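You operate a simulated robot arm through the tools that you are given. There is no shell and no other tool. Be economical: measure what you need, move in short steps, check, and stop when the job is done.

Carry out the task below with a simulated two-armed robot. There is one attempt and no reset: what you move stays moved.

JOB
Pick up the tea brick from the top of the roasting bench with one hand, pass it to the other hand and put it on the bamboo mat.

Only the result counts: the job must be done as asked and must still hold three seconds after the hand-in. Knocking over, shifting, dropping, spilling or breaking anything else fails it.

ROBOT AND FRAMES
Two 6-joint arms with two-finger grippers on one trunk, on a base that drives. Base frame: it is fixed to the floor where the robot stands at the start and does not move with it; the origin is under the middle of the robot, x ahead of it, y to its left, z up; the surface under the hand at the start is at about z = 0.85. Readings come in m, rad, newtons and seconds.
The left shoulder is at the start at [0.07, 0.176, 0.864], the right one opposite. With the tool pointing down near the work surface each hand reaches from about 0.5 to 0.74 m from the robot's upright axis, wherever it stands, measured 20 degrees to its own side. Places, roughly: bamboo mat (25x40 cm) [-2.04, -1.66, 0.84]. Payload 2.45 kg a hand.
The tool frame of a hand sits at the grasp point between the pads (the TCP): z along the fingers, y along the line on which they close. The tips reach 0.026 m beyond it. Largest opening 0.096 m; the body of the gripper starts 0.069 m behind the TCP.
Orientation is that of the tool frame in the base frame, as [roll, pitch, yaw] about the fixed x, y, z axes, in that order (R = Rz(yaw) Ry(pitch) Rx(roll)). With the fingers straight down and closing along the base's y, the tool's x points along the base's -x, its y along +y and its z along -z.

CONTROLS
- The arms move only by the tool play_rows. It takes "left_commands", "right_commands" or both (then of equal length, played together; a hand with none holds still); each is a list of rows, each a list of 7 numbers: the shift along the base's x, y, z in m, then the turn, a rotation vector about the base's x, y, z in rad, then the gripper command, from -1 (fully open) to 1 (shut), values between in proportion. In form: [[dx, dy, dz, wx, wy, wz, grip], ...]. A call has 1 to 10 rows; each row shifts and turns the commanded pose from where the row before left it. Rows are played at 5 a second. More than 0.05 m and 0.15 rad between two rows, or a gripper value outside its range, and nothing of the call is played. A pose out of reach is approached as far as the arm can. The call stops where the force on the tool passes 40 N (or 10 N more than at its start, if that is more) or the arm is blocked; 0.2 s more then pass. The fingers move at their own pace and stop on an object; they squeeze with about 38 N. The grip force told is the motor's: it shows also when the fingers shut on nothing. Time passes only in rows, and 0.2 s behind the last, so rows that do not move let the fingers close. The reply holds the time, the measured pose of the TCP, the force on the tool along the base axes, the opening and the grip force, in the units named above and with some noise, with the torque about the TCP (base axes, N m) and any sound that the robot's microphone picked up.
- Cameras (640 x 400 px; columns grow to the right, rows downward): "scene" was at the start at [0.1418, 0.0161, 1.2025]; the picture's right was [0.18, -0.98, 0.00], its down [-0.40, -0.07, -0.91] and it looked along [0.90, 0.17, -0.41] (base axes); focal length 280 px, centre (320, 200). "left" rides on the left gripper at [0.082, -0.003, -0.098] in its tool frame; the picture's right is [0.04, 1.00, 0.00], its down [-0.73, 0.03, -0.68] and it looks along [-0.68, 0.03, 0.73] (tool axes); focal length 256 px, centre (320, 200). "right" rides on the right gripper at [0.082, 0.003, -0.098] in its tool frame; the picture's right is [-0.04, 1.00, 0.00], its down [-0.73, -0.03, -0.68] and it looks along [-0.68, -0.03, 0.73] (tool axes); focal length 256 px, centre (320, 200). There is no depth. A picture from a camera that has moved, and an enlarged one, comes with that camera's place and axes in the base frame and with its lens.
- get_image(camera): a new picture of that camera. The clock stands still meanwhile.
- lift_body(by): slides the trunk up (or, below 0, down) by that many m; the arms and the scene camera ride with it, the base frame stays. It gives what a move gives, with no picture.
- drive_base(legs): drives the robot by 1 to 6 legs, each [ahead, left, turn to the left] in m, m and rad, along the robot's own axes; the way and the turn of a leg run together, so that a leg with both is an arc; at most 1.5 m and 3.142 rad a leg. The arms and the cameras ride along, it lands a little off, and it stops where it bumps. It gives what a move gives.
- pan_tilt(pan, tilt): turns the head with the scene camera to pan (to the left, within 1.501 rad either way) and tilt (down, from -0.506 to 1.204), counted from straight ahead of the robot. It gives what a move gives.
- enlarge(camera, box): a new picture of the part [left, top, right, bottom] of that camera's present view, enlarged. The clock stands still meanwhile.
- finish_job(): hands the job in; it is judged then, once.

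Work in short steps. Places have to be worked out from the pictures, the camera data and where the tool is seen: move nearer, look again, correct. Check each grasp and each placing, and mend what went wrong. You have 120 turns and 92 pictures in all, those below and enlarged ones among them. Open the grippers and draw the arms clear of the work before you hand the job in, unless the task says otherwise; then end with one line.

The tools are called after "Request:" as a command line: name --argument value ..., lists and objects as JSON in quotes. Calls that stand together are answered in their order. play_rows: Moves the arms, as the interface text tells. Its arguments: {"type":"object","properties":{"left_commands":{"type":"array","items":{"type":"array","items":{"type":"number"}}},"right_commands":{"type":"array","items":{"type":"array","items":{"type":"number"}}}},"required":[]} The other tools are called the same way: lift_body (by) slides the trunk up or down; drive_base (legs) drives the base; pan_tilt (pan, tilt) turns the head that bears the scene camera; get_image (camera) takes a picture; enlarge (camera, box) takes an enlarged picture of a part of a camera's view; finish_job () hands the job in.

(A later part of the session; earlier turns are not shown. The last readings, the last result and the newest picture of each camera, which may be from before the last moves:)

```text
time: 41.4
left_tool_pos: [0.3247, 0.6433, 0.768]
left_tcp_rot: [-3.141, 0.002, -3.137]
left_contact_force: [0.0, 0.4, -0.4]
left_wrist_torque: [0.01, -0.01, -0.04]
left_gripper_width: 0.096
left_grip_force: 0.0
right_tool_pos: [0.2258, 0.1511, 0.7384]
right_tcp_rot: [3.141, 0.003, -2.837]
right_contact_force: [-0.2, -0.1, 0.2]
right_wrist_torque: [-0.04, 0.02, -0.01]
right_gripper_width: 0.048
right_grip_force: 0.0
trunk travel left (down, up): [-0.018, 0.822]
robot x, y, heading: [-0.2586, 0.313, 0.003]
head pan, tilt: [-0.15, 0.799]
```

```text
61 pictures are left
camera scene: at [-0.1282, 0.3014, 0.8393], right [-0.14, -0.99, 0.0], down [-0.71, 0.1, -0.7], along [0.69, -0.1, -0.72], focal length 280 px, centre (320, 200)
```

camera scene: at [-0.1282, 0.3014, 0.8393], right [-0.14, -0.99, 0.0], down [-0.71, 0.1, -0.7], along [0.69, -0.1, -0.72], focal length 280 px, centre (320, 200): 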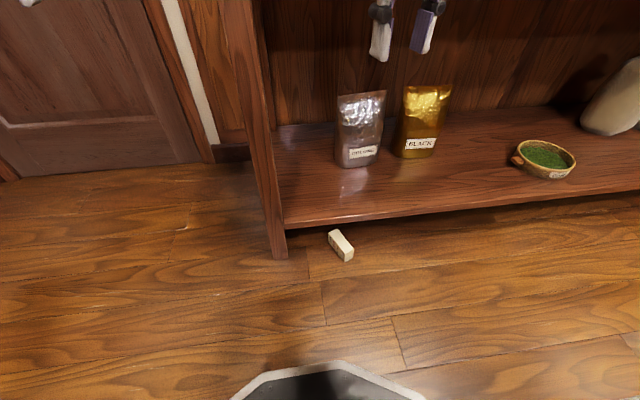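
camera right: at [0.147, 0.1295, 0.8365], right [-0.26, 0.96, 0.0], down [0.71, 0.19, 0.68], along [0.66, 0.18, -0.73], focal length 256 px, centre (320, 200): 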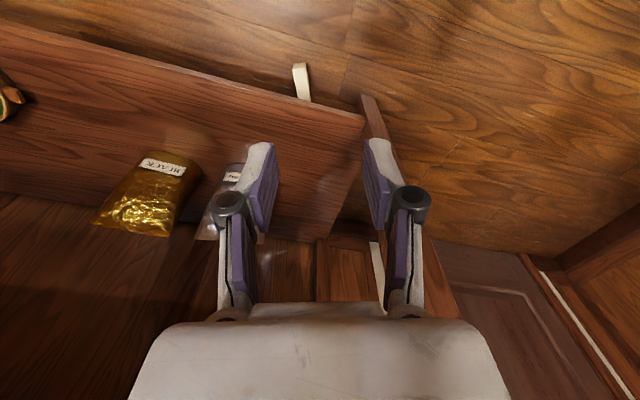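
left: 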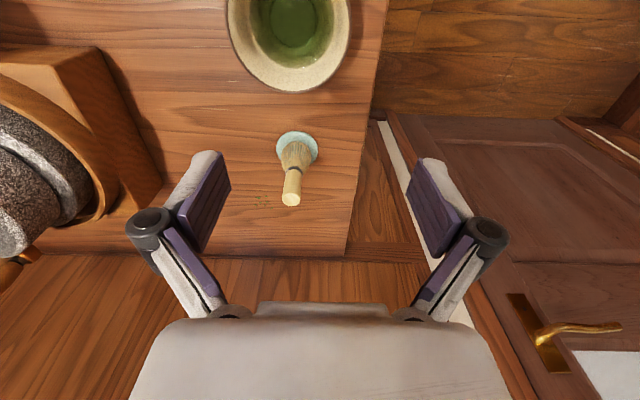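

Right hand is above the floor area; brick still at about the same place. I descend the right hand vertically to z ≈ 0.30 in front of the shelf.

Request:
play_rows --right_commands '[[0, 0, -0.048, 0, 0, 0.03, 0], [0, 0, -0.048, 0, 0, 0.03, 0], [0, 0, -0.048, 0, 0, 0, 0], [0, 0, -0.048, 0, 0, 0, 0], [0, 0, -0.048, 0, 0, 0, 0], [0, 0, -0.048, 0, 0, 0, 0], [0, 0, -0.048, 0, 0, 0, 0], [0, 0, -0.048, 0, 0, 0, 0], [0, 0, -0.048, 0, 0, 0, 0]]'

Request:
get_image --camera "right"

Request:
get_image --camera "scene"

```text
time: 43.4
left_tool_pos: [0.3246, 0.6415, 0.7686]
left_tcp_rot: [-3.14, 0.004, -3.137]
left_contact_force: [-0.6, 0.0, -0.5]
left_wrist_torque: [0.02, 0.0, 0.01]
left_gripper_width: 0.096
left_grip_force: 0.2
right_tool_pos: [0.2249, 0.1494, 0.3043]
right_tcp_rot: [-3.141, 0.004, -2.776]
right_contact_force: [0.6, 0.0, 0.8]
right_wrist_torque: [-0.03, -0.01, -0.02]
right_gripper_width: 0.0481
right_grip_force: 0.1
trunk travel left (down, up): [-0.018, 0.822]
robot x, y, heading: [-0.2597, 0.3099, 0.011]
head pan, tilt: [-0.15, 0.799]
```

```text
60 pictures are left
camera right: at [0.1474, 0.1234, 0.4027], right [-0.32, 0.95, 0.0], down [0.69, 0.23, 0.68], along [0.65, 0.22, -0.73], focal length 256 px, centre (320, 200)
```

right: 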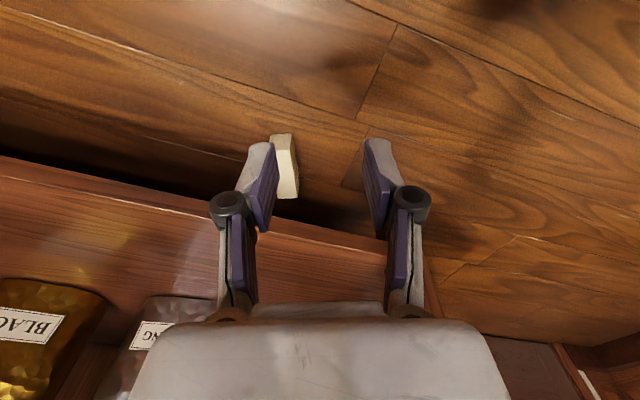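

```text
59 pictures are left
camera scene: at [-0.128, 0.3014, 0.8393], right [-0.14, -0.99, 0.0], down [-0.71, 0.1, -0.7], along [0.69, -0.1, -0.72], focal length 280 px, centre (320, 200)
```

scene: 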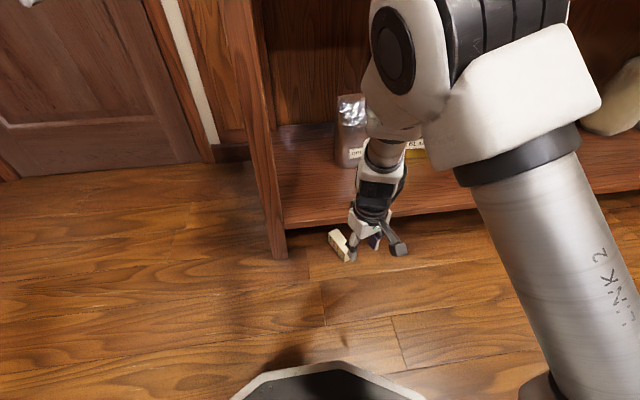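

The hand is down. I enlarge the right view to locate the brick precisely.

Request:
enlarge --camera "right" --box '[236, 120, 332, 210]'

Request:
enlarge --camera "scene" --box '[300, 200, 420, 275]'

```text
4.44 times, centred on (284, 165) of right
camera zoom: at [0.1474, 0.1234, 0.4027], right [-0.32, 0.95, 0.0], down [0.69, 0.23, 0.68], along [0.65, 0.22, -0.73], focal length 1138 px, centre (480, 356)
```

zoom: 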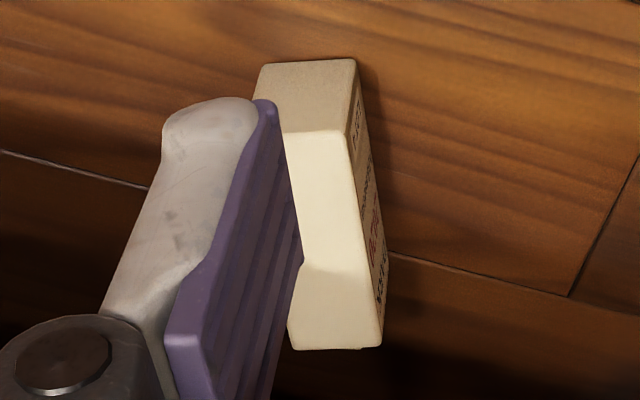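

```text
5.33 times, centred on (360, 238) of scene
camera zoom: at [-0.128, 0.3014, 0.8393], right [-0.14, -0.99, 0.0], down [-0.71, 0.1, -0.7], along [0.69, -0.1, -0.72], focal length 1495 px, centre (107, 0)
```

zoom: 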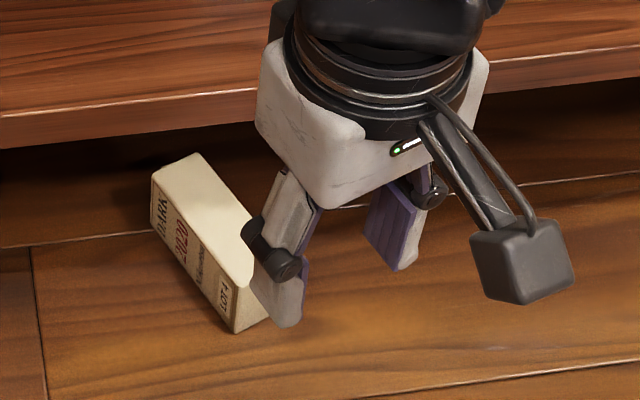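

Brick: near end centre ≈ [0.378, 0.132], axis yaw 0.39. I tilt the right hand ~35° forward along the brick axis and move to a standoff 10 cm behind the grip point.

Request:
play_rows --right_commands '[[0.01, -0.0048, -0.031, 0.055, -0.139, 0.02, -0.46], [0.015, -0.0048, -0.031, 0.055, -0.139, 0, -0.46], [0.02, -0.0048, -0.031, 0.055, -0.139, 0, -0.46], [0.025, -0.0048, -0.031, 0.055, -0.139, 0, -0.46], [0.027, -0.0048, -0.031, 0, 0, 0, -0.46], [0.027, -0.0048, -0.03, 0, 0, 0, -0.46], [0, 0, 0, 0, 0, 0, -0.46]]'

Request:
get_image --camera "right"

Request:
get_image --camera "scene"

```text
time: 45.0
left_tool_pos: [0.3235, 0.6434, 0.7685]
left_tcp_rot: [3.141, 0.003, -3.137]
left_contact_force: [-0.1, 0.7, -0.6]
left_wrist_torque: [0.0, 0.01, 0.02]
left_gripper_width: 0.0961
left_grip_force: 0.1
right_tool_pos: [0.3583, 0.1472, 0.1373]
right_tcp_rot: [3.141, 0.6, -2.757]
right_contact_force: [1.3, -0.6, -1.1]
right_wrist_torque: [0.0, -0.01, -0.01]
right_gripper_width: 0.0702
right_grip_force: 0.1
right hand out of reach, approached as far as the arm can: row 2, 4, 5
trunk travel left (down, up): [-0.018, 0.822]
robot x, y, heading: [-0.2607, 0.3092, 0.002]
head pan, tilt: [-0.15, 0.799]
```

```text
56 pictures are left
camera right: at [0.2423, 0.1037, 0.1734], right [-0.34, 0.94, 0.02], down [0.22, 0.06, 0.97], along [0.91, 0.34, -0.22], focal length 256 px, centre (320, 200)
```

right: 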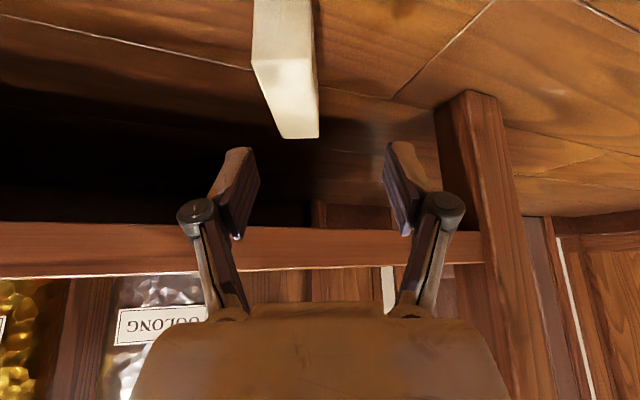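

```text
55 pictures are left
camera scene: at [-0.128, 0.3013, 0.8392], right [-0.14, -0.99, 0.0], down [-0.71, 0.1, -0.7], along [0.69, -0.1, -0.72], focal length 280 px, centre (320, 200)
```

scene: 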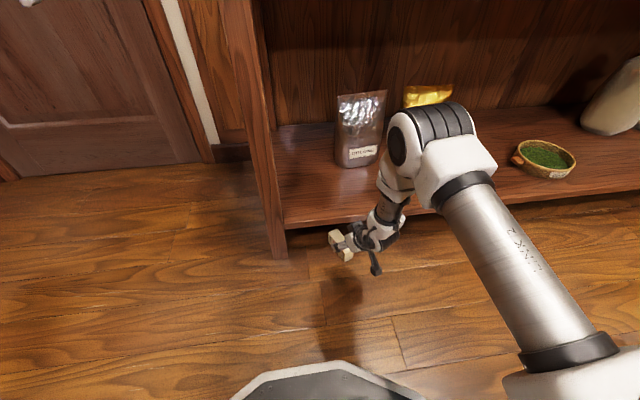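

Tilted as wanted; the hand is ~25 mm too far to the left of the brick axis. I correct laterally, then advance half way and look.

Request:
play_rows --right_commands '[[-0.005, -0.024, -0.01, 0, 0, 0, -0.46], [0.013, 0.005, -0.02, 0, 0, 0, -0.46], [0.013, 0.005, -0.02, 0, 0, 0, -0.46], [0, 0, 0, 0, 0, 0, -0.46]]'

Request:
get_image --camera "right"

```text
time: 46.0
left_tool_pos: [0.3243, 0.6414, 0.7687]
left_tcp_rot: [3.14, 0.004, -3.137]
left_contact_force: [0.8, 0.3, 0.4]
left_wrist_torque: [-0.01, -0.01, -0.01]
left_gripper_width: 0.096
left_grip_force: 0.1
right_tool_pos: [0.3872, 0.1366, 0.0913]
right_tcp_rot: [-3.136, 0.599, -2.753]
right_contact_force: [0.9, 0.2, 0.3]
right_wrist_torque: [0.0, -0.01, 0.02]
right_gripper_width: 0.0702
right_grip_force: 0.1
right hand out of reach, approached as far as the arm can: row 1
trunk travel left (down, up): [-0.018, 0.822]
robot x, y, heading: [-0.2574, 0.3131, 0.001]
head pan, tilt: [-0.15, 0.799]
```

```text
54 pictures are left
camera right: at [0.2731, 0.0932, 0.1259], right [-0.34, 0.94, 0.02], down [0.21, 0.06, 0.97], along [0.91, 0.34, -0.22], focal length 256 px, centre (320, 200)
```

right: 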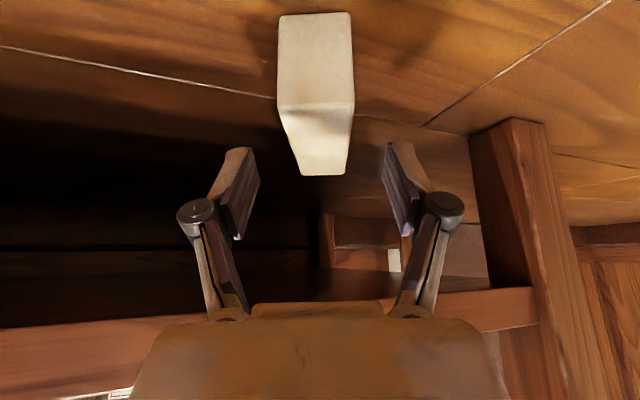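

Well aligned now. I lower to the grip point and close, checking the reading.

Request:
play_rows --right_commands '[[0.007, 0.0025, -0.027, 0, 0, 0, -0.46], [0.007, 0.0025, -0.025, 0, 0, 0, -0.46], [0, 0, 0, 0, 0, 0, -0.46], [0, 0, 0, 0, 0, 0, 0.3], [0, 0, 0, 0, 0, 0, 1], [0, 0, 0, 0, 0, 0, 1], [0, 0, 0, 0, 0, 0, 1]]'

Request:
get_image --camera "right"

```text
time: 47.6
left_tool_pos: [0.3236, 0.6418, 0.7685]
left_tcp_rot: [3.14, 0.004, -3.136]
left_contact_force: [0.9, 0.1, -0.9]
left_wrist_torque: [-0.02, -0.02, 0.02]
left_gripper_width: 0.0957
left_grip_force: 0.1
right_tool_pos: [0.4038, 0.141, 0.0379]
right_tcp_rot: [-3.136, 0.601, -2.755]
right_contact_force: [0.7, 0.9, 1.2]
right_wrist_torque: [0.07, -0.14, 0.1]
right_gripper_width: 0.0375
right_grip_force: 38.1
trunk travel left (down, up): [-0.018, 0.822]
robot x, y, heading: [-0.2581, 0.3155, 0.007]
head pan, tilt: [-0.15, 0.799]
```

```text
53 pictures are left
camera right: at [0.2884, 0.0976, 0.0736], right [-0.35, 0.94, 0.02], down [0.21, 0.06, 0.97], along [0.91, 0.34, -0.22], focal length 256 px, centre (320, 200)
```

right: 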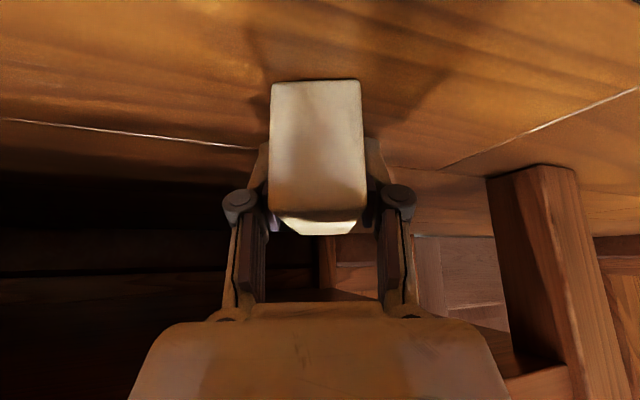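

Gripped (0.0375 m). I raise it 15 mm and pull it straight back out from under the shelf, gently.

Request:
play_rows --right_commands '[[0, 0, 0.015, 0, 0, 0, 1], [-0.02, 0, 0.005, 0, 0, 0, 1], [-0.025, 0, 0, 0, 0, 0, 1], [-0.025, 0, 0, 0, 0, 0, 1], [-0.025, 0, 0, 0, 0, 0, 1], [-0.025, 0, 0, 0, 0, 0, 1], [-0.015, 0, 0.01, 0, 0, 0, 1], [0, 0, 0, 0, 0, 0, 1]]'

Request:
get_image --camera "scene"

```text
time: 49.4
left_tool_pos: [0.3235, 0.6423, 0.7695]
left_tcp_rot: [3.14, 0.005, -3.136]
left_contact_force: [0.1, 0.9, -0.3]
left_wrist_torque: [0.02, -0.02, -0.01]
left_gripper_width: 0.096
left_grip_force: 0.2
right_tool_pos: [0.3558, 0.1525, 0.087]
right_tcp_rot: [3.116, 0.589, -2.769]
right_contact_force: [-0.4, 0.3, -0.9]
right_wrist_torque: [0.0, 0.04, 0.01]
right_gripper_width: 0.0371
right_grip_force: 37.4
right hand out of reach, approached as far as the arm can: row 3, 4, 5, 6, 7
trunk travel left (down, up): [-0.018, 0.822]
robot x, y, heading: [-0.2567, 0.3128, 0.005]
head pan, tilt: [-0.15, 0.799]
```

```text
52 pictures are left
camera scene: at [-0.128, 0.3014, 0.8392], right [-0.14, -0.99, 0.0], down [-0.71, 0.1, -0.7], along [0.69, -0.1, -0.72], focal length 280 px, centre (320, 200)
```

scene: 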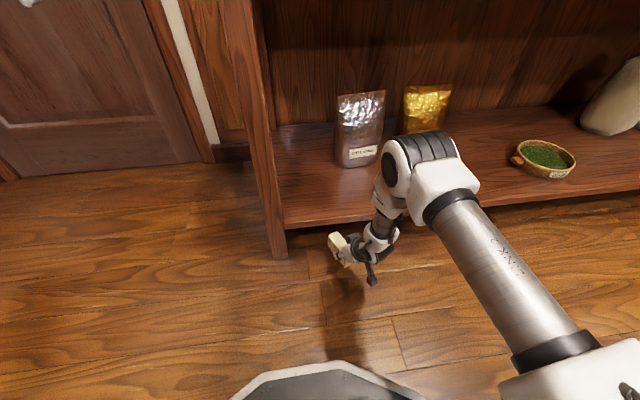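

The tilted arm can't fold in further, so I back the base 0.05 m (staying clear of the table behind), to bring the brick out from under the shelf edge.

Request:
drive_base --legs '[[-0.048, 0, 0]]'

Request:
play_rows --right_commands '[[0, 0, 0.005, -0.03, 0.08, 0, 1], [-0.005, 0, 0.01, -0.03, 0.08, 0, 1], [-0.01, 0, 0.01, -0.03, 0.08, 0, 1], [-0.01, 0, 0.01, -0.03, 0.08, 0, 1], [-0.01, 0, 0.01, -0.03, 0.08, 0, 1], [0, 0, 0, 0, 0, 0, 1]]'

Request:
get_image --camera "scene"

Request:
get_image --camera "right"

```text
time: 50.3
left_tool_pos: [0.2763, 0.6432, 0.7701]
left_tcp_rot: [-3.14, 0.004, -3.138]
left_contact_force: [-0.3, -0.9, -1.1]
left_wrist_torque: [-0.02, -0.02, 0.03]
left_gripper_width: 0.0961
left_grip_force: 0.0
right_tool_pos: [0.305, 0.1525, 0.0865]
right_tcp_rot: [3.117, 0.591, -2.766]
right_contact_force: [-0.6, 0.7, -1.3]
right_wrist_torque: [-0.01, 0.01, 0.0]
right_gripper_width: 0.0374
right_grip_force: 37.7
trunk travel left (down, up): [-0.018, 0.822]
robot x, y, heading: [-0.3073, 0.3129, 0.008]
head pan, tilt: [-0.15, 0.799]
```

```text
time: 51.7
left_tool_pos: [0.2751, 0.6428, 0.768]
left_tcp_rot: [3.141, 0.004, -3.138]
left_contact_force: [-0.3, -0.3, -0.1]
left_wrist_torque: [0.02, 0.03, 0.03]
left_gripper_width: 0.0959
left_grip_force: 0.1
right_tool_pos: [0.2771, 0.1561, 0.1261]
right_tcp_rot: [3.097, 0.22, -2.767]
right_contact_force: [-0.5, 0.7, -1.4]
right_wrist_torque: [0.01, 0.0, 0.05]
right_gripper_width: 0.0373
right_grip_force: 37.7
right hand out of reach, approached as far as the arm can: row 5
trunk travel left (down, up): [-0.018, 0.822]
robot x, y, heading: [-0.3066, 0.3144, 0.004]
head pan, tilt: [-0.15, 0.799]
```

```text
51 pictures are left
camera scene: at [-0.177, 0.3012, 0.8392], right [-0.14, -0.99, 0.0], down [-0.71, 0.1, -0.7], along [0.69, -0.1, -0.72], focal length 280 px, centre (320, 200)
```

scene: 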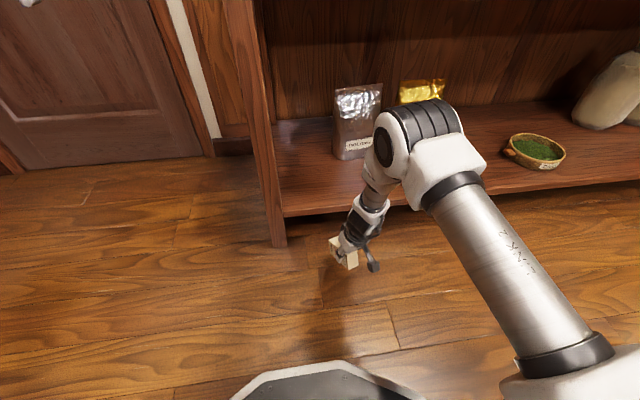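

```text
50 pictures are left
camera right: at [0.1833, 0.1181, 0.2058], right [-0.34, 0.94, 0.05], down [0.55, 0.15, 0.82], along [0.76, 0.3, -0.57], focal length 256 px, centre (320, 200)
```

right: 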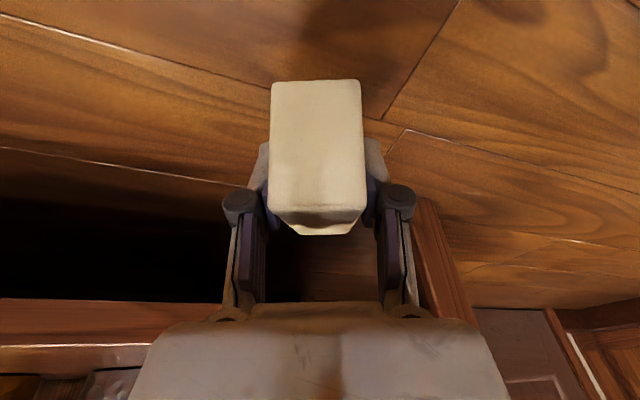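

Brick is out and held well. I finish untilting while raising the hand and drawing it back, then raise the trunk.

Request:
play_rows --right_commands '[[-0.005, 0, 0.03, 0, 0, 0, 1], [-0.008, 0, 0.03, -0.03, 0.07, 0, 1], [-0.008, 0, 0.03, -0.03, 0.07, 0, 1], [-0.008, 0, 0.03, -0.03, 0.06, 0, 1], [-0.008, 0, 0.03, 0, 0, 0, 1], [-0.008, 0, 0.03, 0, 0, 0, 1], [0, 0, 0.03, 0, 0, 0, 1], [0, 0, 0, 0, 0, 0, 1]]'

Request:
get_image --camera "right"

Request:
lift_body --by 0.33

Request:
get_image --camera "scene"

```text
time: 53.5
left_tool_pos: [0.2757, 0.6434, 0.7686]
left_tcp_rot: [-3.141, 0.002, -3.137]
left_contact_force: [-0.5, 0.0, -0.4]
left_wrist_torque: [0.0, -0.01, 0.01]
left_gripper_width: 0.0961
left_grip_force: 0.1
right_tool_pos: [0.2328, 0.1546, 0.3371]
right_tcp_rot: [3.11, -0.002, -2.769]
right_contact_force: [0.1, 0.6, -1.7]
right_wrist_torque: [0.0, 0.0, 0.02]
right_gripper_width: 0.0374
right_grip_force: 38.3
trunk travel left (down, up): [-0.018, 0.822]
robot x, y, heading: [-0.3078, 0.3149, 0.008]
head pan, tilt: [-0.15, 0.799]
```

```text
49 pictures are left
camera right: at [0.1569, 0.1254, 0.4358], right [-0.33, 0.94, 0.03], down [0.7, 0.22, 0.68], along [0.63, 0.25, -0.74], focal length 256 px, centre (320, 200)
```

right: 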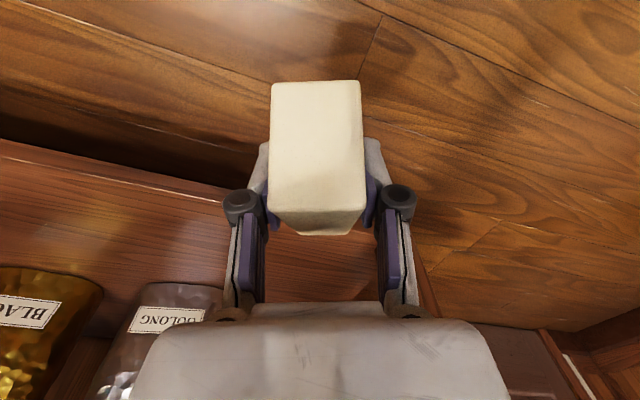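

```text
time: 56.8
left_tool_pos: [0.2744, 0.6415, 1.0994]
left_tcp_rot: [3.141, 0.002, -3.136]
left_contact_force: [0.4, 0.4, 0.6]
left_wrist_torque: [-0.03, -0.01, 0.0]
left_gripper_width: 0.096
left_grip_force: 0.0
right_tool_pos: [0.2325, 0.1539, 0.6657]
right_tcp_rot: [3.108, -0.002, -2.765]
right_contact_force: [0.2, 0.9, -1.5]
right_wrist_torque: [0.0, 0.05, 0.0]
right_gripper_width: 0.0374
right_grip_force: 38.2
trunk travel left (down, up): [-0.348, 0.492]
robot x, y, heading: [-0.3051, 0.3128, 0.011]
head pan, tilt: [-0.15, 0.799]
```

```text
48 pictures are left
camera scene: at [-0.1768, 0.3012, 1.1692], right [-0.14, -0.99, 0.0], down [-0.71, 0.1, -0.7], along [0.69, -0.1, -0.72], focal length 280 px, centre (320, 200)
```

scene: 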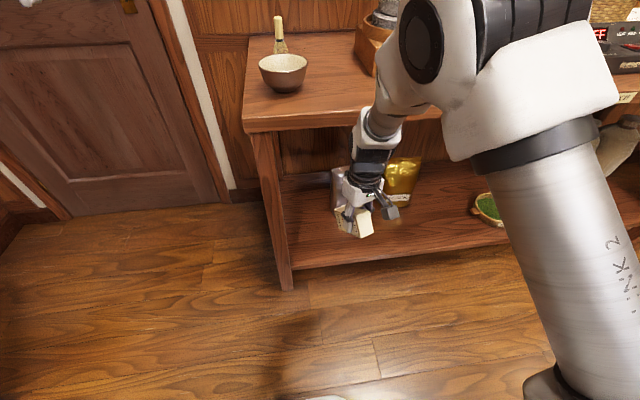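

Trunk is up and the brick is safely held. I raise the right hand to about z = 1.02 while turning it straight ahead, checking the grip on the way.

Request:
play_rows --right_commands '[[0, 0.004, 0.04, 0, 0, -0.04, 1], [0, 0.004, 0.04, 0, 0, -0.04, 1], [0, 0.004, 0.04, 0, 0, -0.04, 1], [0, 0.004, 0.04, 0, 0, -0.04, 1], [0, 0.004, 0.04, 0, 0, -0.04, 1], [0, 0.004, 0.04, 0, 0, -0.04, 1], [0, 0.004, 0.04, 0, 0, -0.04, 1], [0, 0.004, 0.04, 0, 0, -0.04, 1], [0, 0.004, 0.03, 0, 0, -0.04, 1], [0, 0, 0, 0, 0, 0, 1]]'

Request:
play_rows --right_commands '[[0, 0, 0, 0, -0.1, 0, 1], [0, 0, 0, 0, -0.1, 0, 1], [0, 0, 0, 0, -0.1, 0, 1], [0, 0, 0, 0, -0.1, 0, 1], [0, 0, 0, 0, -0.1, 0, 1], [0, 0, 0, 0, -0.1, 0, 1], [0, 0, 0, 0, 0, 0, 1]]'

Request:
get_image --camera "scene"

Request:
get_image --camera "right"

```text
time: 59.0
left_tool_pos: [0.2754, 0.6409, 1.0993]
left_tcp_rot: [-3.141, 0.004, -3.136]
left_contact_force: [0.3, 0.5, -0.7]
left_wrist_torque: [0.01, -0.04, 0.02]
left_gripper_width: 0.0959
left_grip_force: 0.1
right_tool_pos: [0.2337, 0.1897, 1.0165]
right_tcp_rot: [3.108, -0.002, -3.128]
right_contact_force: [-0.8, 0.0, -0.7]
right_wrist_torque: [0.0, 0.02, 0.0]
right_gripper_width: 0.0372
right_grip_force: 38.3
trunk travel left (down, up): [-0.348, 0.492]
robot x, y, heading: [-0.3054, 0.3148, 0.009]
head pan, tilt: [-0.15, 0.799]
```

```text
time: 60.6
left_tool_pos: [0.2747, 0.6432, 1.0982]
left_tcp_rot: [-3.141, 0.003, -3.135]
left_contact_force: [0.1, -0.8, -0.4]
left_wrist_torque: [-0.02, -0.03, -0.01]
left_gripper_width: 0.096
left_grip_force: 0.1
right_tool_pos: [0.2858, 0.194, 1.0144]
right_tcp_rot: [3.12, 0.598, -3.123]
right_contact_force: [-0.2, 0.0, -2.0]
right_wrist_torque: [0.02, 0.04, 0.02]
right_gripper_width: 0.0372
right_grip_force: 38.3
right hand out of reach, approached as far as the arm can: row 4, 5, 6
trunk travel left (down, up): [-0.348, 0.492]
robot x, y, heading: [-0.3071, 0.3136, 0.007]
head pan, tilt: [-0.15, 0.799]
```

```text
47 pictures are left
camera scene: at [-0.1771, 0.3012, 1.1693], right [-0.14, -0.99, 0.0], down [-0.71, 0.1, -0.7], along [0.69, -0.1, -0.72], focal length 280 px, centre (320, 200)
```

scene: 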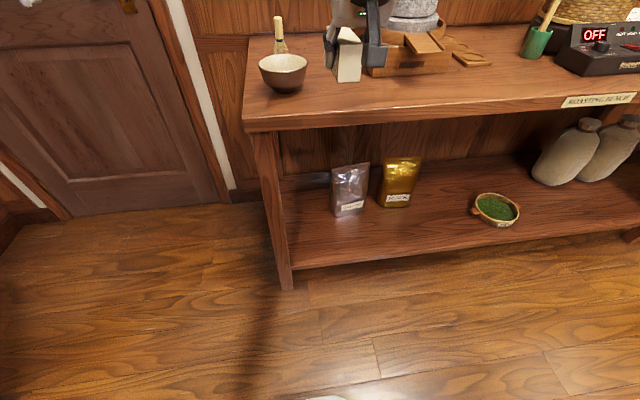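

```text
46 pictures are left
camera right: at [0.1639, 0.192, 1.0507], right [0.0, 1.0, 0.04], down [0.22, -0.04, 0.97], along [0.97, 0.01, -0.22], focal length 256 px, centre (320, 200)
```

right: 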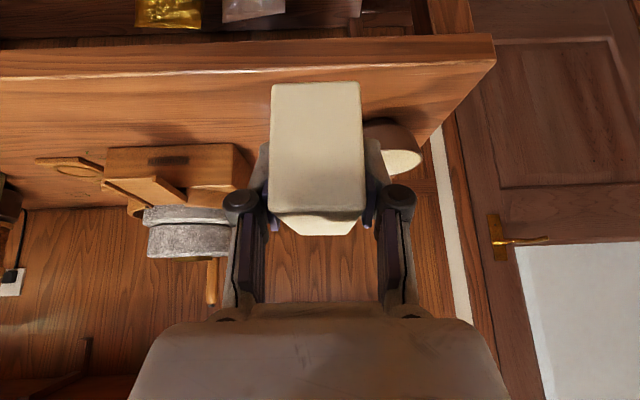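

The brick is level, pointing ahead: axis along +x, far end near x ≈ 0.363, centre height ≈ 1.004. I roll the left hand to point to the right (-y) at a standoff beside the far end.

Request:
play_rows --left_commands '[[0, 0, 0, -0.15, 0, 0, -1], [0, 0, 0, -0.15, 0, 0, -1], [0, 0, 0, -0.15, 0, 0, -1], [0, 0, 0, -0.15, 0, 0, -1], [0, 0, 0, -0.15, 0, 0, -1], [0, 0, 0, -0.15, 0, 0, -1], [0, 0, 0, -0.15, 0, 0, -1], [0, 0, 0, -0.15, 0, 0, -1], [0, 0, 0, -0.15, 0, 0, -1], [0, 0, 0, -0.15, 0, 0, -1]]'

Request:
pan_tilt --pan 0.2 --tilt 0.4

Request:
get_image --camera "scene"

```text
time: 62.8
left_tool_pos: [0.2726, 0.6425, 1.0962]
left_tcp_rot: [-1.638, -0.008, -3.137]
left_contact_force: [0.0, 0.6, -0.5]
left_wrist_torque: [0.01, 0.01, 0.0]
left_gripper_width: 0.0961
left_grip_force: 0.1
left hand out of reach, approached as far as the arm can: row 1
right_tool_pos: [0.2877, 0.1936, 1.0145]
right_tcp_rot: [3.119, 0.596, -3.122]
right_contact_force: [0.2, 0.2, -1.2]
right_wrist_torque: [-0.01, 0.01, 0.02]
right_gripper_width: 0.0373
right_grip_force: 38.3
trunk travel left (down, up): [-0.348, 0.492]
robot x, y, heading: [-0.3085, 0.3128, 0.008]
head pan, tilt: [-0.15, 0.799]
```

```text
time: 63.6
left_tool_pos: [0.2718, 0.6419, 1.0972]
left_tcp_rot: [-1.643, -0.007, -3.138]
left_contact_force: [0.2, 0.3, -0.3]
left_wrist_torque: [0.01, -0.01, -0.02]
left_gripper_width: 0.0961
left_grip_force: 0.0
right_tool_pos: [0.2859, 0.1932, 1.0157]
right_tcp_rot: [3.119, 0.599, -3.124]
right_contact_force: [0.0, 0.0, -1.6]
right_wrist_torque: [0.03, 0.03, 0.04]
right_gripper_width: 0.037
right_grip_force: 38.3
trunk travel left (down, up): [-0.348, 0.492]
robot x, y, heading: [-0.3084, 0.3143, 0.002]
head pan, tilt: [0.201, 0.4]
```

```text
45 pictures are left
camera scene: at [-0.1661, 0.3318, 1.2043], right [0.2, -0.98, 0.0], down [-0.38, -0.08, -0.92], along [0.9, 0.19, -0.39], focal length 280 px, centre (320, 200)
```

scene: 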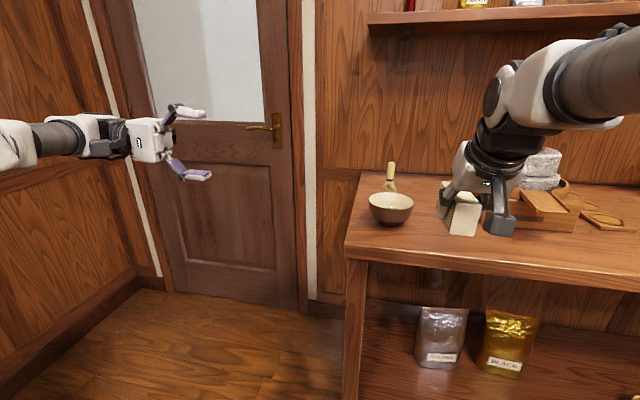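

The left hand points right. I bring it to a standoff about 11 cm left of the brick's far end.

Request:
play_rows --left_commands '[[0.0086, -0.04, -0.0117, -0.07, 0, 0, -1], [0.0086, -0.04, -0.0117, 0, 0, 0, -1], [0.0086, -0.04, -0.0117, 0, 0, 0, -1], [0.0086, -0.04, -0.0117, 0, 0, 0, -1], [0.0086, -0.04, -0.0117, 0, 0, 0, -1], [0.0086, -0.04, -0.0117, 0, 0, 0, -1], [0.0086, -0.04, -0.0117, 0, 0, 0, -1], [0.0086, -0.04, -0.0117, 0, 0, 0, -1], [0, 0, 0, 0, 0, 0, -1]]'

Request:
get_image --camera "scene"

Request:
get_image --camera "left"

```text
time: 65.6
left_tool_pos: [0.3399, 0.3286, 1.0015]
left_tcp_rot: [-1.57, -0.006, -3.139]
left_contact_force: [-0.7, -1.5, 0.2]
left_wrist_torque: [0.0, 0.05, 0.04]
left_gripper_width: 0.0961
left_grip_force: 0.1
right_tool_pos: [0.286, 0.1941, 1.0158]
right_tcp_rot: [3.118, 0.599, -3.123]
right_contact_force: [-0.6, 0.6, -0.4]
right_wrist_torque: [-0.01, 0.06, 0.01]
right_gripper_width: 0.0373
right_grip_force: 37.9
trunk travel left (down, up): [-0.348, 0.492]
robot x, y, heading: [-0.3065, 0.3139, 0.005]
head pan, tilt: [0.201, 0.4]
```

```text
44 pictures are left
camera scene: at [-0.1664, 0.3324, 1.2044], right [0.21, -0.98, 0.0], down [-0.38, -0.08, -0.92], along [0.9, 0.19, -0.39], focal length 280 px, centre (320, 200)
```

scene: 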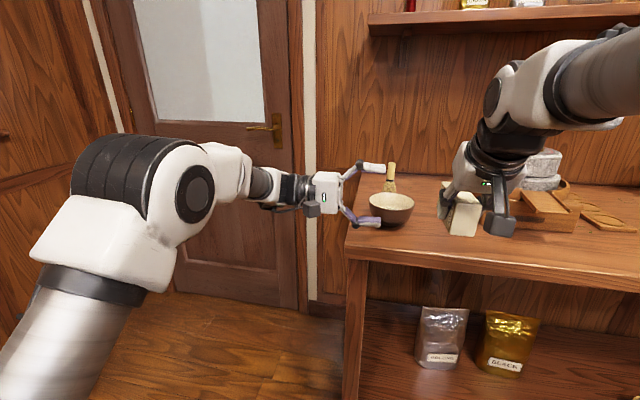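

```text
43 pictures are left
camera left: at [0.2588, 0.425, 1.0036], right [-0.05, 0.0, -1.0], down [0.73, 0.68, -0.03], along [0.68, -0.73, -0.03], focal length 256 px, centre (320, 200)
```

left: 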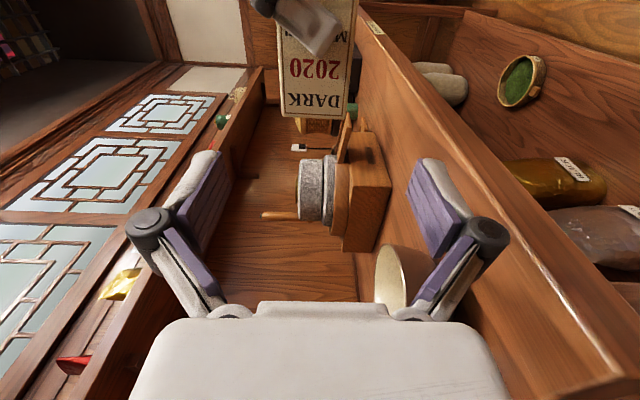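

The brick's labelled face is in view of the left camera; I enlarge to verify its position and angle.

Request:
enlarge --camera "left" --box '[240, 0, 400, 130]'

Request:
enlarge --camera "scene" --box '[400, 120, 560, 250]'

```text
3.08 times, centred on (320, 65) of left
camera zoom: at [0.2588, 0.425, 1.0036], right [-0.05, 0.0, -1.0], down [0.73, 0.68, -0.03], along [0.68, -0.73, -0.03], focal length 788 px, centre (320, 615)
```

zoom: 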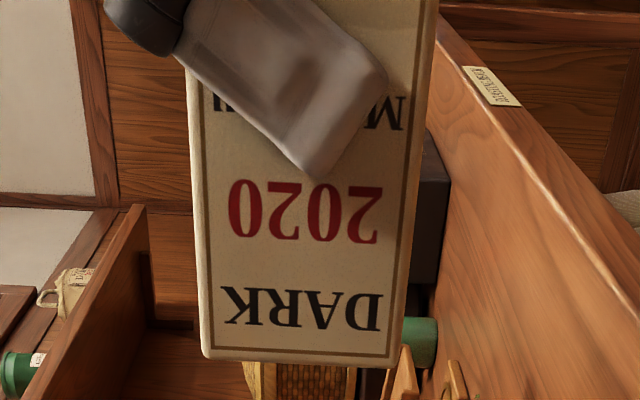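

```text
3.08 times, centred on (480, 185) of scene
camera zoom: at [-0.1664, 0.3324, 1.2044], right [0.21, -0.98, 0.0], down [-0.38, -0.08, -0.92], along [0.9, 0.19, -0.39], focal length 862 px, centre (-172, 246)
```

zoom: 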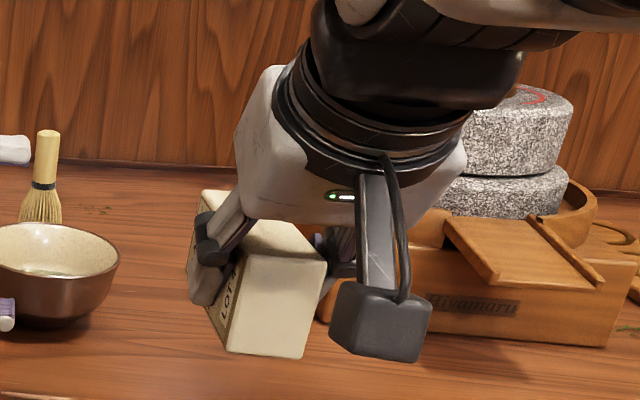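

Brick confirmed: far end x ≈ 0.358, face y ≈ 0.212, centre z ≈ 1.004; right fingertip ends at x ≈ 0.31. I advance the left hand to y ≈ 0.206 with jaws around the far end.

Request:
play_rows --left_commands '[[0, -0.03, 0.001, 0, 0, 0, -1], [0, -0.03, 0.001, 0, 0, 0, -1], [0, -0.03, 0, 0, 0, 0, -1], [0, 0, 0, 0, 0, 0, -1]]'

Request:
get_image --camera "left"

Request:
get_image --camera "scene"

```text
time: 66.6
left_tool_pos: [0.3415, 0.2321, 1.0032]
left_tcp_rot: [-1.572, -0.007, -3.139]
left_contact_force: [0.0, -0.1, 0.4]
left_wrist_torque: [0.01, 0.0, 0.02]
left_gripper_width: 0.0961
left_grip_force: 0.2
right_tool_pos: [0.2867, 0.194, 1.0144]
right_tcp_rot: [3.119, 0.598, -3.122]
right_contact_force: [1.6, 1.2, -1.8]
right_wrist_torque: [-0.02, 0.03, -0.01]
right_gripper_width: 0.0374
right_grip_force: 38.0
trunk travel left (down, up): [-0.348, 0.492]
robot x, y, heading: [-0.3052, 0.3125, 0.009]
head pan, tilt: [0.201, 0.4]
```

```text
40 pictures are left
camera left: at [0.2604, 0.3291, 1.0066], right [-0.05, 0.0, -1.0], down [0.73, 0.68, -0.03], along [0.68, -0.73, -0.03], focal length 256 px, centre (320, 200)
```

left: 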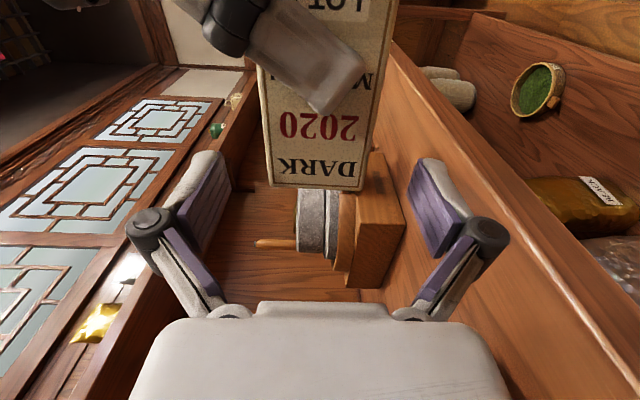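

```text
39 pictures are left
camera scene: at [-0.1661, 0.3324, 1.2043], right [0.21, -0.98, 0.0], down [-0.38, -0.08, -0.92], along [0.9, 0.19, -0.39], focal length 280 px, centre (320, 200)
```

scene: 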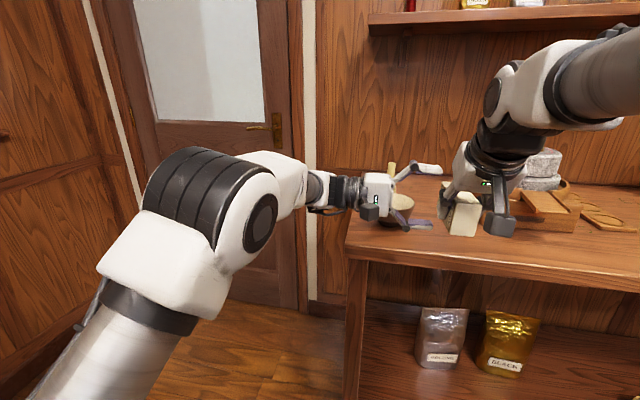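

Jaws straddle the brick's level. I advance the last 25 mm and look again before closing.

Request:
play_rows --left_commands '[[0, -0.013, 0.0005, 0, 0, 0, -1], [0, -0.012, 0, 0, 0, 0, -1], [0, 0, 0, 0, 0, 0, -1]]'

Request:
get_image --camera "left"

```text
time: 67.4
left_tool_pos: [0.3424, 0.2084, 1.0054]
left_tcp_rot: [-1.572, -0.006, -3.138]
left_contact_force: [-0.2, -0.6, 0.0]
left_wrist_torque: [-0.05, 0.0, 0.02]
left_gripper_width: 0.0957
left_grip_force: 0.1
right_tool_pos: [0.286, 0.1939, 1.0154]
right_tcp_rot: [3.119, 0.599, -3.125]
right_contact_force: [0.0, -0.1, -2.0]
right_wrist_torque: [-0.02, 0.01, -0.01]
right_gripper_width: 0.0372
right_grip_force: 38.0
trunk travel left (down, up): [-0.348, 0.492]
robot x, y, heading: [-0.3058, 0.3142, 0.009]
head pan, tilt: [0.201, 0.4]
```

```text
38 pictures are left
camera left: at [0.2605, 0.305, 1.0081], right [-0.05, 0.0, -1.0], down [0.73, 0.68, -0.03], along [0.68, -0.73, -0.03], focal length 256 px, centre (320, 200)
```

left: 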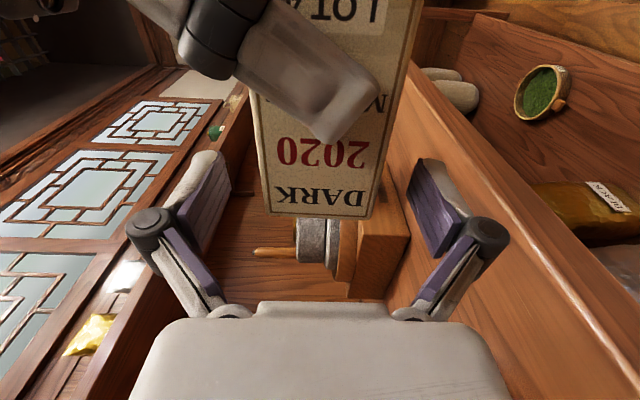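

Brick end is between the left pads. I close the left hand while the right keeps holding.

Request:
play_rows --left_commands '[[0, 0, 0, 0, 0, 0, 0], [0, 0, 0, 0, 0, 0, 1], [0, 0, 0, 0, 0, 0, 1], [0, 0, 0, 0, 0, 0, 1]]' --right_commands '[[0, 0, 0, 0, 0, 0, 1], [0, 0, 0, 0, 0, 0, 1], [0, 0, 0, 0, 0, 0, 1], [0, 0, 0, 0, 0, 0, 1]]'

Request:
get_image --camera "left"

```text
time: 68.4
left_tool_pos: [0.3427, 0.2082, 1.0042]
left_tcp_rot: [-1.574, -0.008, -3.138]
left_contact_force: [-0.5, 15.7, -2.9]
left_wrist_torque: [0.31, -0.11, -0.62]
left_gripper_width: 0.0554
left_grip_force: 38.1
right_tool_pos: [0.2871, 0.1912, 1.0136]
right_tcp_rot: [3.119, 0.599, -3.121]
right_contact_force: [0.1, -15.7, 2.7]
right_wrist_torque: [-0.4, -0.05, -0.31]
right_gripper_width: 0.0374
right_grip_force: 37.8
trunk travel left (down, up): [-0.348, 0.492]
robot x, y, heading: [-0.3061, 0.3106, 0.009]
head pan, tilt: [0.201, 0.4]
```

```text
37 pictures are left
camera left: at [0.2607, 0.3053, 1.0079], right [-0.05, 0.0, -1.0], down [0.73, 0.68, -0.03], along [0.68, -0.73, -0.03], focal length 256 px, centre (320, 200)
```

left: 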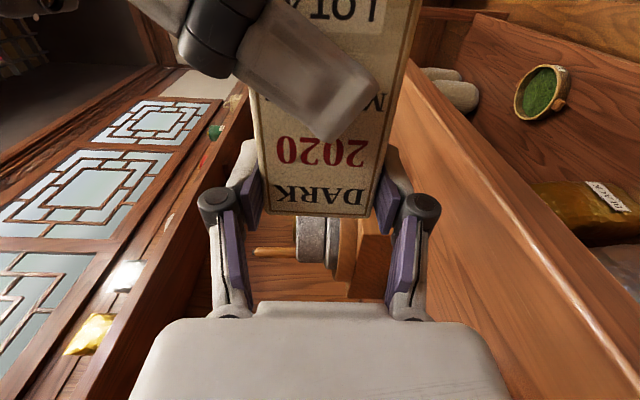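

Both hands hold it (left 0.0554). I open the right hand and watch that the left retains the brick.

Request:
play_rows --left_commands '[[0, 0, 0, 0, 0, 0, 1], [0, 0, 0, 0, 0, 0, 1], [0, 0, 0, 0, 0, 0, 1], [0, 0, 0, 0, 0, 0, 1]]' --right_commands '[[0, 0, 0, 0, 0, 0, 0.1], [0, 0, 0, 0, 0, 0, -0.4], [0, 0, 0, 0, 0, 0, -0.7], [0, 0, 0, 0, 0, 0, -0.7]]'

Request:
get_image --camera "left"

```text
time: 69.4
left_tool_pos: [0.3433, 0.208, 1.0045]
left_tcp_rot: [-1.573, -0.006, -3.137]
left_contact_force: [1.1, 0.3, -0.5]
left_wrist_torque: [0.0, -0.07, 0.0]
left_gripper_width: 0.0553
left_grip_force: 38.3
right_tool_pos: [0.2858, 0.1934, 1.0145]
right_tcp_rot: [3.118, 0.599, -3.125]
right_contact_force: [0.7, 0.0, -0.2]
right_wrist_torque: [0.05, 0.0, -0.01]
right_gripper_width: 0.0814
right_grip_force: 0.1
trunk travel left (down, up): [-0.348, 0.492]
robot x, y, heading: [-0.3086, 0.3126, 0.0]
head pan, tilt: [0.201, 0.4]
```

```text
36 pictures are left
camera left: at [0.2606, 0.3049, 1.008], right [-0.05, 0.0, -1.0], down [0.73, 0.68, -0.03], along [0.68, -0.73, -0.03], focal length 256 px, centre (320, 200)
```

left: 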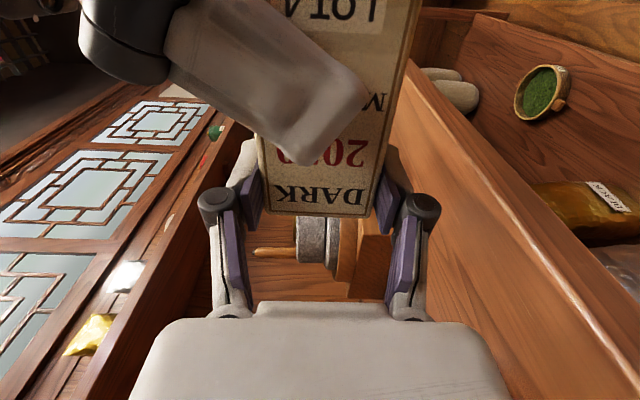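

The left hand holds the brick alone. I withdraw the right hand backwards along its fingers, up and toward its own side.

Request:
play_rows --left_commands '[[0, 0, 0, 0, 0, 0, 1], [0, 0, 0, 0, 0, 0, 1], [0, 0, 0, 0, 0, 0, 1], [0, 0, 0, 0, 0, 0, 1], [0, 0, 0, 0, 0, 0, 1], [0, 0, 0, 0, 0, 0, 1], [0, 0, 0, 0, 0, 0, 1]]' --right_commands '[[-0.011, 0, 0.016, 0, 0, 0, -0.7], [-0.017, 0, 0.025, 0, 0, 0, -0.7], [-0.017, 0, 0.025, 0, 0, 0, -0.7], [-0.01, 0, 0.03, 0, 0, 0, -0.7], [0, -0.04, 0, 0, 0, 0, -0.7], [0, -0.04, 0, 0, 0, 0, -0.7], [0, -0.04, 0, 0, 0, 0, -0.7]]'

Request:
get_image --camera "scene"

```text
time: 71.0
left_tool_pos: [0.3421, 0.2067, 1.0039]
left_tcp_rot: [-1.573, -0.007, -3.137]
left_contact_force: [-0.2, 0.0, 0.3]
left_wrist_torque: [0.05, -0.02, -0.01]
left_gripper_width: 0.0553
left_grip_force: 37.8
right_tool_pos: [0.2862, 0.0766, 1.1135]
right_tcp_rot: [3.116, 0.597, -3.128]
right_contact_force: [-1.0, 0.1, 0.7]
right_wrist_torque: [0.04, 0.02, 0.03]
right_gripper_width: 0.0815
right_grip_force: 0.0
right hand out of reach, approached as far as the arm can: row 1, 2, 3, 4, 5, 7
trunk travel left (down, up): [-0.348, 0.492]
robot x, y, heading: [-0.3078, 0.3116, 0.008]
head pan, tilt: [0.201, 0.4]
```

```text
35 pictures are left
camera scene: at [-0.1659, 0.3299, 1.2043], right [0.21, -0.98, 0.0], down [-0.38, -0.08, -0.92], along [0.9, 0.19, -0.39], focal length 280 px, centre (320, 200)
```

scene: 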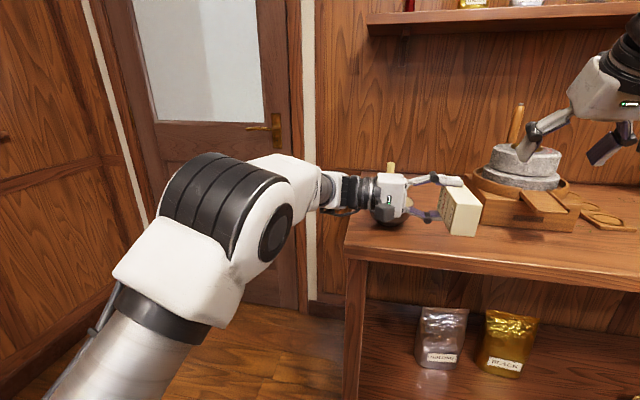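

Handover succeeded. Now I roll the left hand back to pointing down slowly, moving it to its own side, and untilt the right hand.

Request:
play_rows --left_commands '[[-0.006, 0.03, 0.005, 0.08, 0, 0, 1], [-0.006, 0.03, 0.005, 0.08, 0, 0, 1], [-0.006, 0.03, 0.005, 0.08, 0, 0, 1], [-0.006, 0.03, 0.005, 0.08, 0, 0, 1], [-0.006, 0.03, 0.005, 0.08, 0, 0, 1], [-0.006, 0.03, 0.005, 0.08, 0, 0, 1], [-0.006, 0.03, 0.005, 0.08, 0, 0, 1], [-0.006, 0.03, 0.005, 0.08, 0, 0, 1], [-0.006, 0.03, 0.005, 0.08, 0, 0, 1], [-0.006, 0.03, 0.005, 0.08, 0, 0, 1]]' --right_commands '[[0, -0.01, 0, 0, 0.06, 0, -0.7], [0, -0.01, 0, 0, 0.06, 0, -0.7], [0, -0.01, 0, 0, 0.06, 0, -0.7], [0, -0.01, 0, 0, 0.06, 0, -0.7], [0, -0.01, 0, 0, 0.06, 0, -0.7], [0, -0.01, 0, 0, 0.06, 0, -0.7], [0, -0.01, 0, 0, 0.06, 0, -0.7], [0, -0.01, 0, 0, 0.06, 0, -0.7], [0, -0.01, 0, 0, 0.06, 0, -0.7], [0, 0, 0, 0, 0.06, 0, -0.7]]'

Request:
play_rows --left_commands '[[0, 0, 0.005, 0.08, 0, 0, 1], [0, 0, 0.005, 0.08, 0, 0, 1], [0, 0, 0.005, 0.08, 0, 0, 1], [0, 0, 0.005, 0.08, 0, 0, 1], [0, 0, 0.005, 0.08, 0, 0, 1], [0, 0, 0.005, 0.08, 0, 0, 1], [0, 0, 0.005, 0.08, 0, 0, 1], [0, 0, 0.005, 0.08, 0, 0, 1], [0, 0, 0.005, 0.08, 0, 0, 1], [0, 0, 0.005, 0.05, 0, 0, 1]]'

Request:
get_image --camera "left"

```text
time: 73.2
left_tool_pos: [0.2803, 0.5084, 1.0568]
left_tcp_rot: [-2.371, -0.002, -3.134]
left_contact_force: [-0.4, 0.2, -0.7]
left_wrist_torque: [0.02, -0.04, 0.02]
left_gripper_width: 0.0554
left_grip_force: 38.1
right_tool_pos: [0.272, -0.0095, 1.1027]
right_tcp_rot: [3.11, 0.002, -3.128]
right_contact_force: [0.2, -0.3, 0.2]
right_wrist_torque: [-0.03, -0.04, 0.0]
right_gripper_width: 0.0818
right_grip_force: 0.0
right hand out of reach, approached as far as the arm can: row 9, 10
trunk travel left (down, up): [-0.348, 0.492]
robot x, y, heading: [-0.3092, 0.3131, 0.009]
head pan, tilt: [0.201, 0.4]
```

```text
time: 75.4
left_tool_pos: [0.2762, 0.5081, 1.0991]
left_tcp_rot: [3.141, 0.007, -3.136]
left_contact_force: [-0.3, 0.5, -1.3]
left_wrist_torque: [-0.04, -0.04, 0.01]
left_gripper_width: 0.0555
left_grip_force: 38.0
left hand out of reach, approached as far as the arm can: row 10
right_tool_pos: [0.2724, -0.0112, 1.1021]
right_tcp_rot: [3.109, 0.002, -3.127]
right_contact_force: [-0.3, -0.5, -1.1]
right_wrist_torque: [0.0, -0.01, -0.05]
right_gripper_width: 0.0816
right_grip_force: 0.1
trunk travel left (down, up): [-0.348, 0.492]
robot x, y, heading: [-0.309, 0.3114, 0.007]
head pan, tilt: [0.201, 0.4]
```

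```text
34 pictures are left
camera left: at [0.1952, 0.503, 1.1979], right [-0.05, 1.0, 0.0], down [0.73, 0.03, 0.68], along [0.68, 0.03, -0.73], focal length 256 px, centre (320, 200)
```

left: 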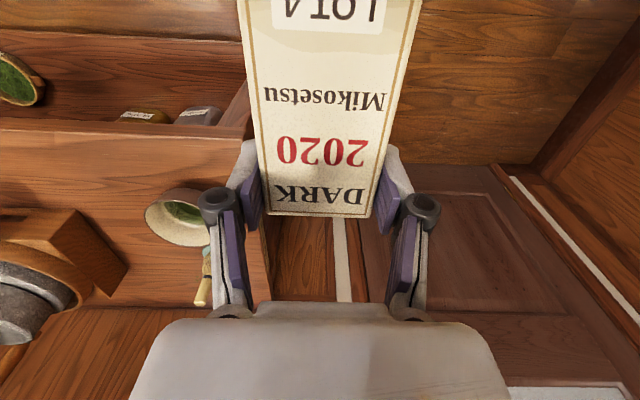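

Brick is firm in the left hand, label up. Now toward the mat: I move forward a bit to gain room from the table behind, turn right 90° and look around.

Request:
drive_base --legs '[[0.13, 0, 0], [0, 0, -0.8], [0, 0, -0.77]]'

Request:
pan_tilt --pan -0.7 --tilt 0.45

Request:
get_image --camera "scene"

```text
time: 80.9
left_tool_pos: [0.0055, -0.2746, 1.1004]
left_tcp_rot: [-3.14, 0.006, 1.562]
left_contact_force: [-1.0, 0.6, -0.8]
left_wrist_torque: [-0.05, -0.04, 0.03]
left_gripper_width: 0.0552
left_grip_force: 37.9
right_tool_pos: [-0.512, -0.2613, 1.102]
right_tcp_rot: [3.109, 0.002, 1.569]
right_contact_force: [-0.2, 0.3, 0.3]
right_wrist_torque: [0.03, -0.01, -0.02]
right_gripper_width: 0.0814
right_grip_force: 0.2
trunk travel left (down, up): [-0.348, 0.492]
robot x, y, heading: [-0.1778, 0.3146, -1.576]
head pan, tilt: [0.201, 0.4]
```

```text
time: 82.1
left_tool_pos: [0.0052, -0.2737, 1.1006]
left_tcp_rot: [-3.138, 0.006, 1.561]
left_contact_force: [0.5, -0.9, -2.1]
left_wrist_torque: [-0.04, 0.0, -0.03]
left_gripper_width: 0.0554
left_grip_force: 38.2
right_tool_pos: [-0.512, -0.2618, 1.1021]
right_tcp_rot: [3.108, 0.001, 1.57]
right_contact_force: [0.2, 0.0, 0.0]
right_wrist_torque: [0.02, -0.04, -0.03]
right_gripper_width: 0.0816
right_grip_force: 0.1
trunk travel left (down, up): [-0.348, 0.492]
robot x, y, heading: [-0.1824, 0.3122, -1.576]
head pan, tilt: [-0.7, 0.45]
```

```text
33 pictures are left
camera scene: at [-0.2395, 0.1929, 1.1997], right [-0.76, 0.65, 0.0], down [0.28, 0.33, -0.9], along [-0.58, -0.68, -0.44], focal length 280 px, centre (320, 200)
```

scene: 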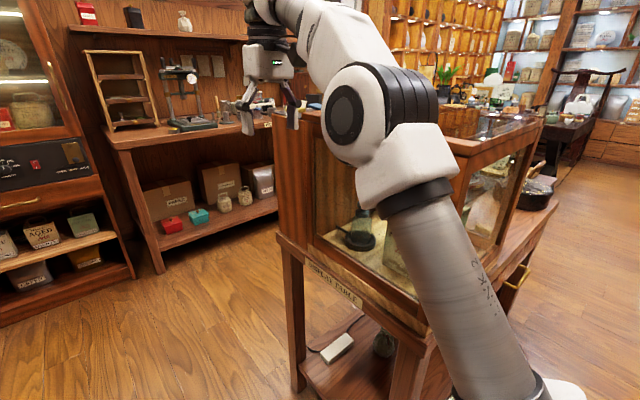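

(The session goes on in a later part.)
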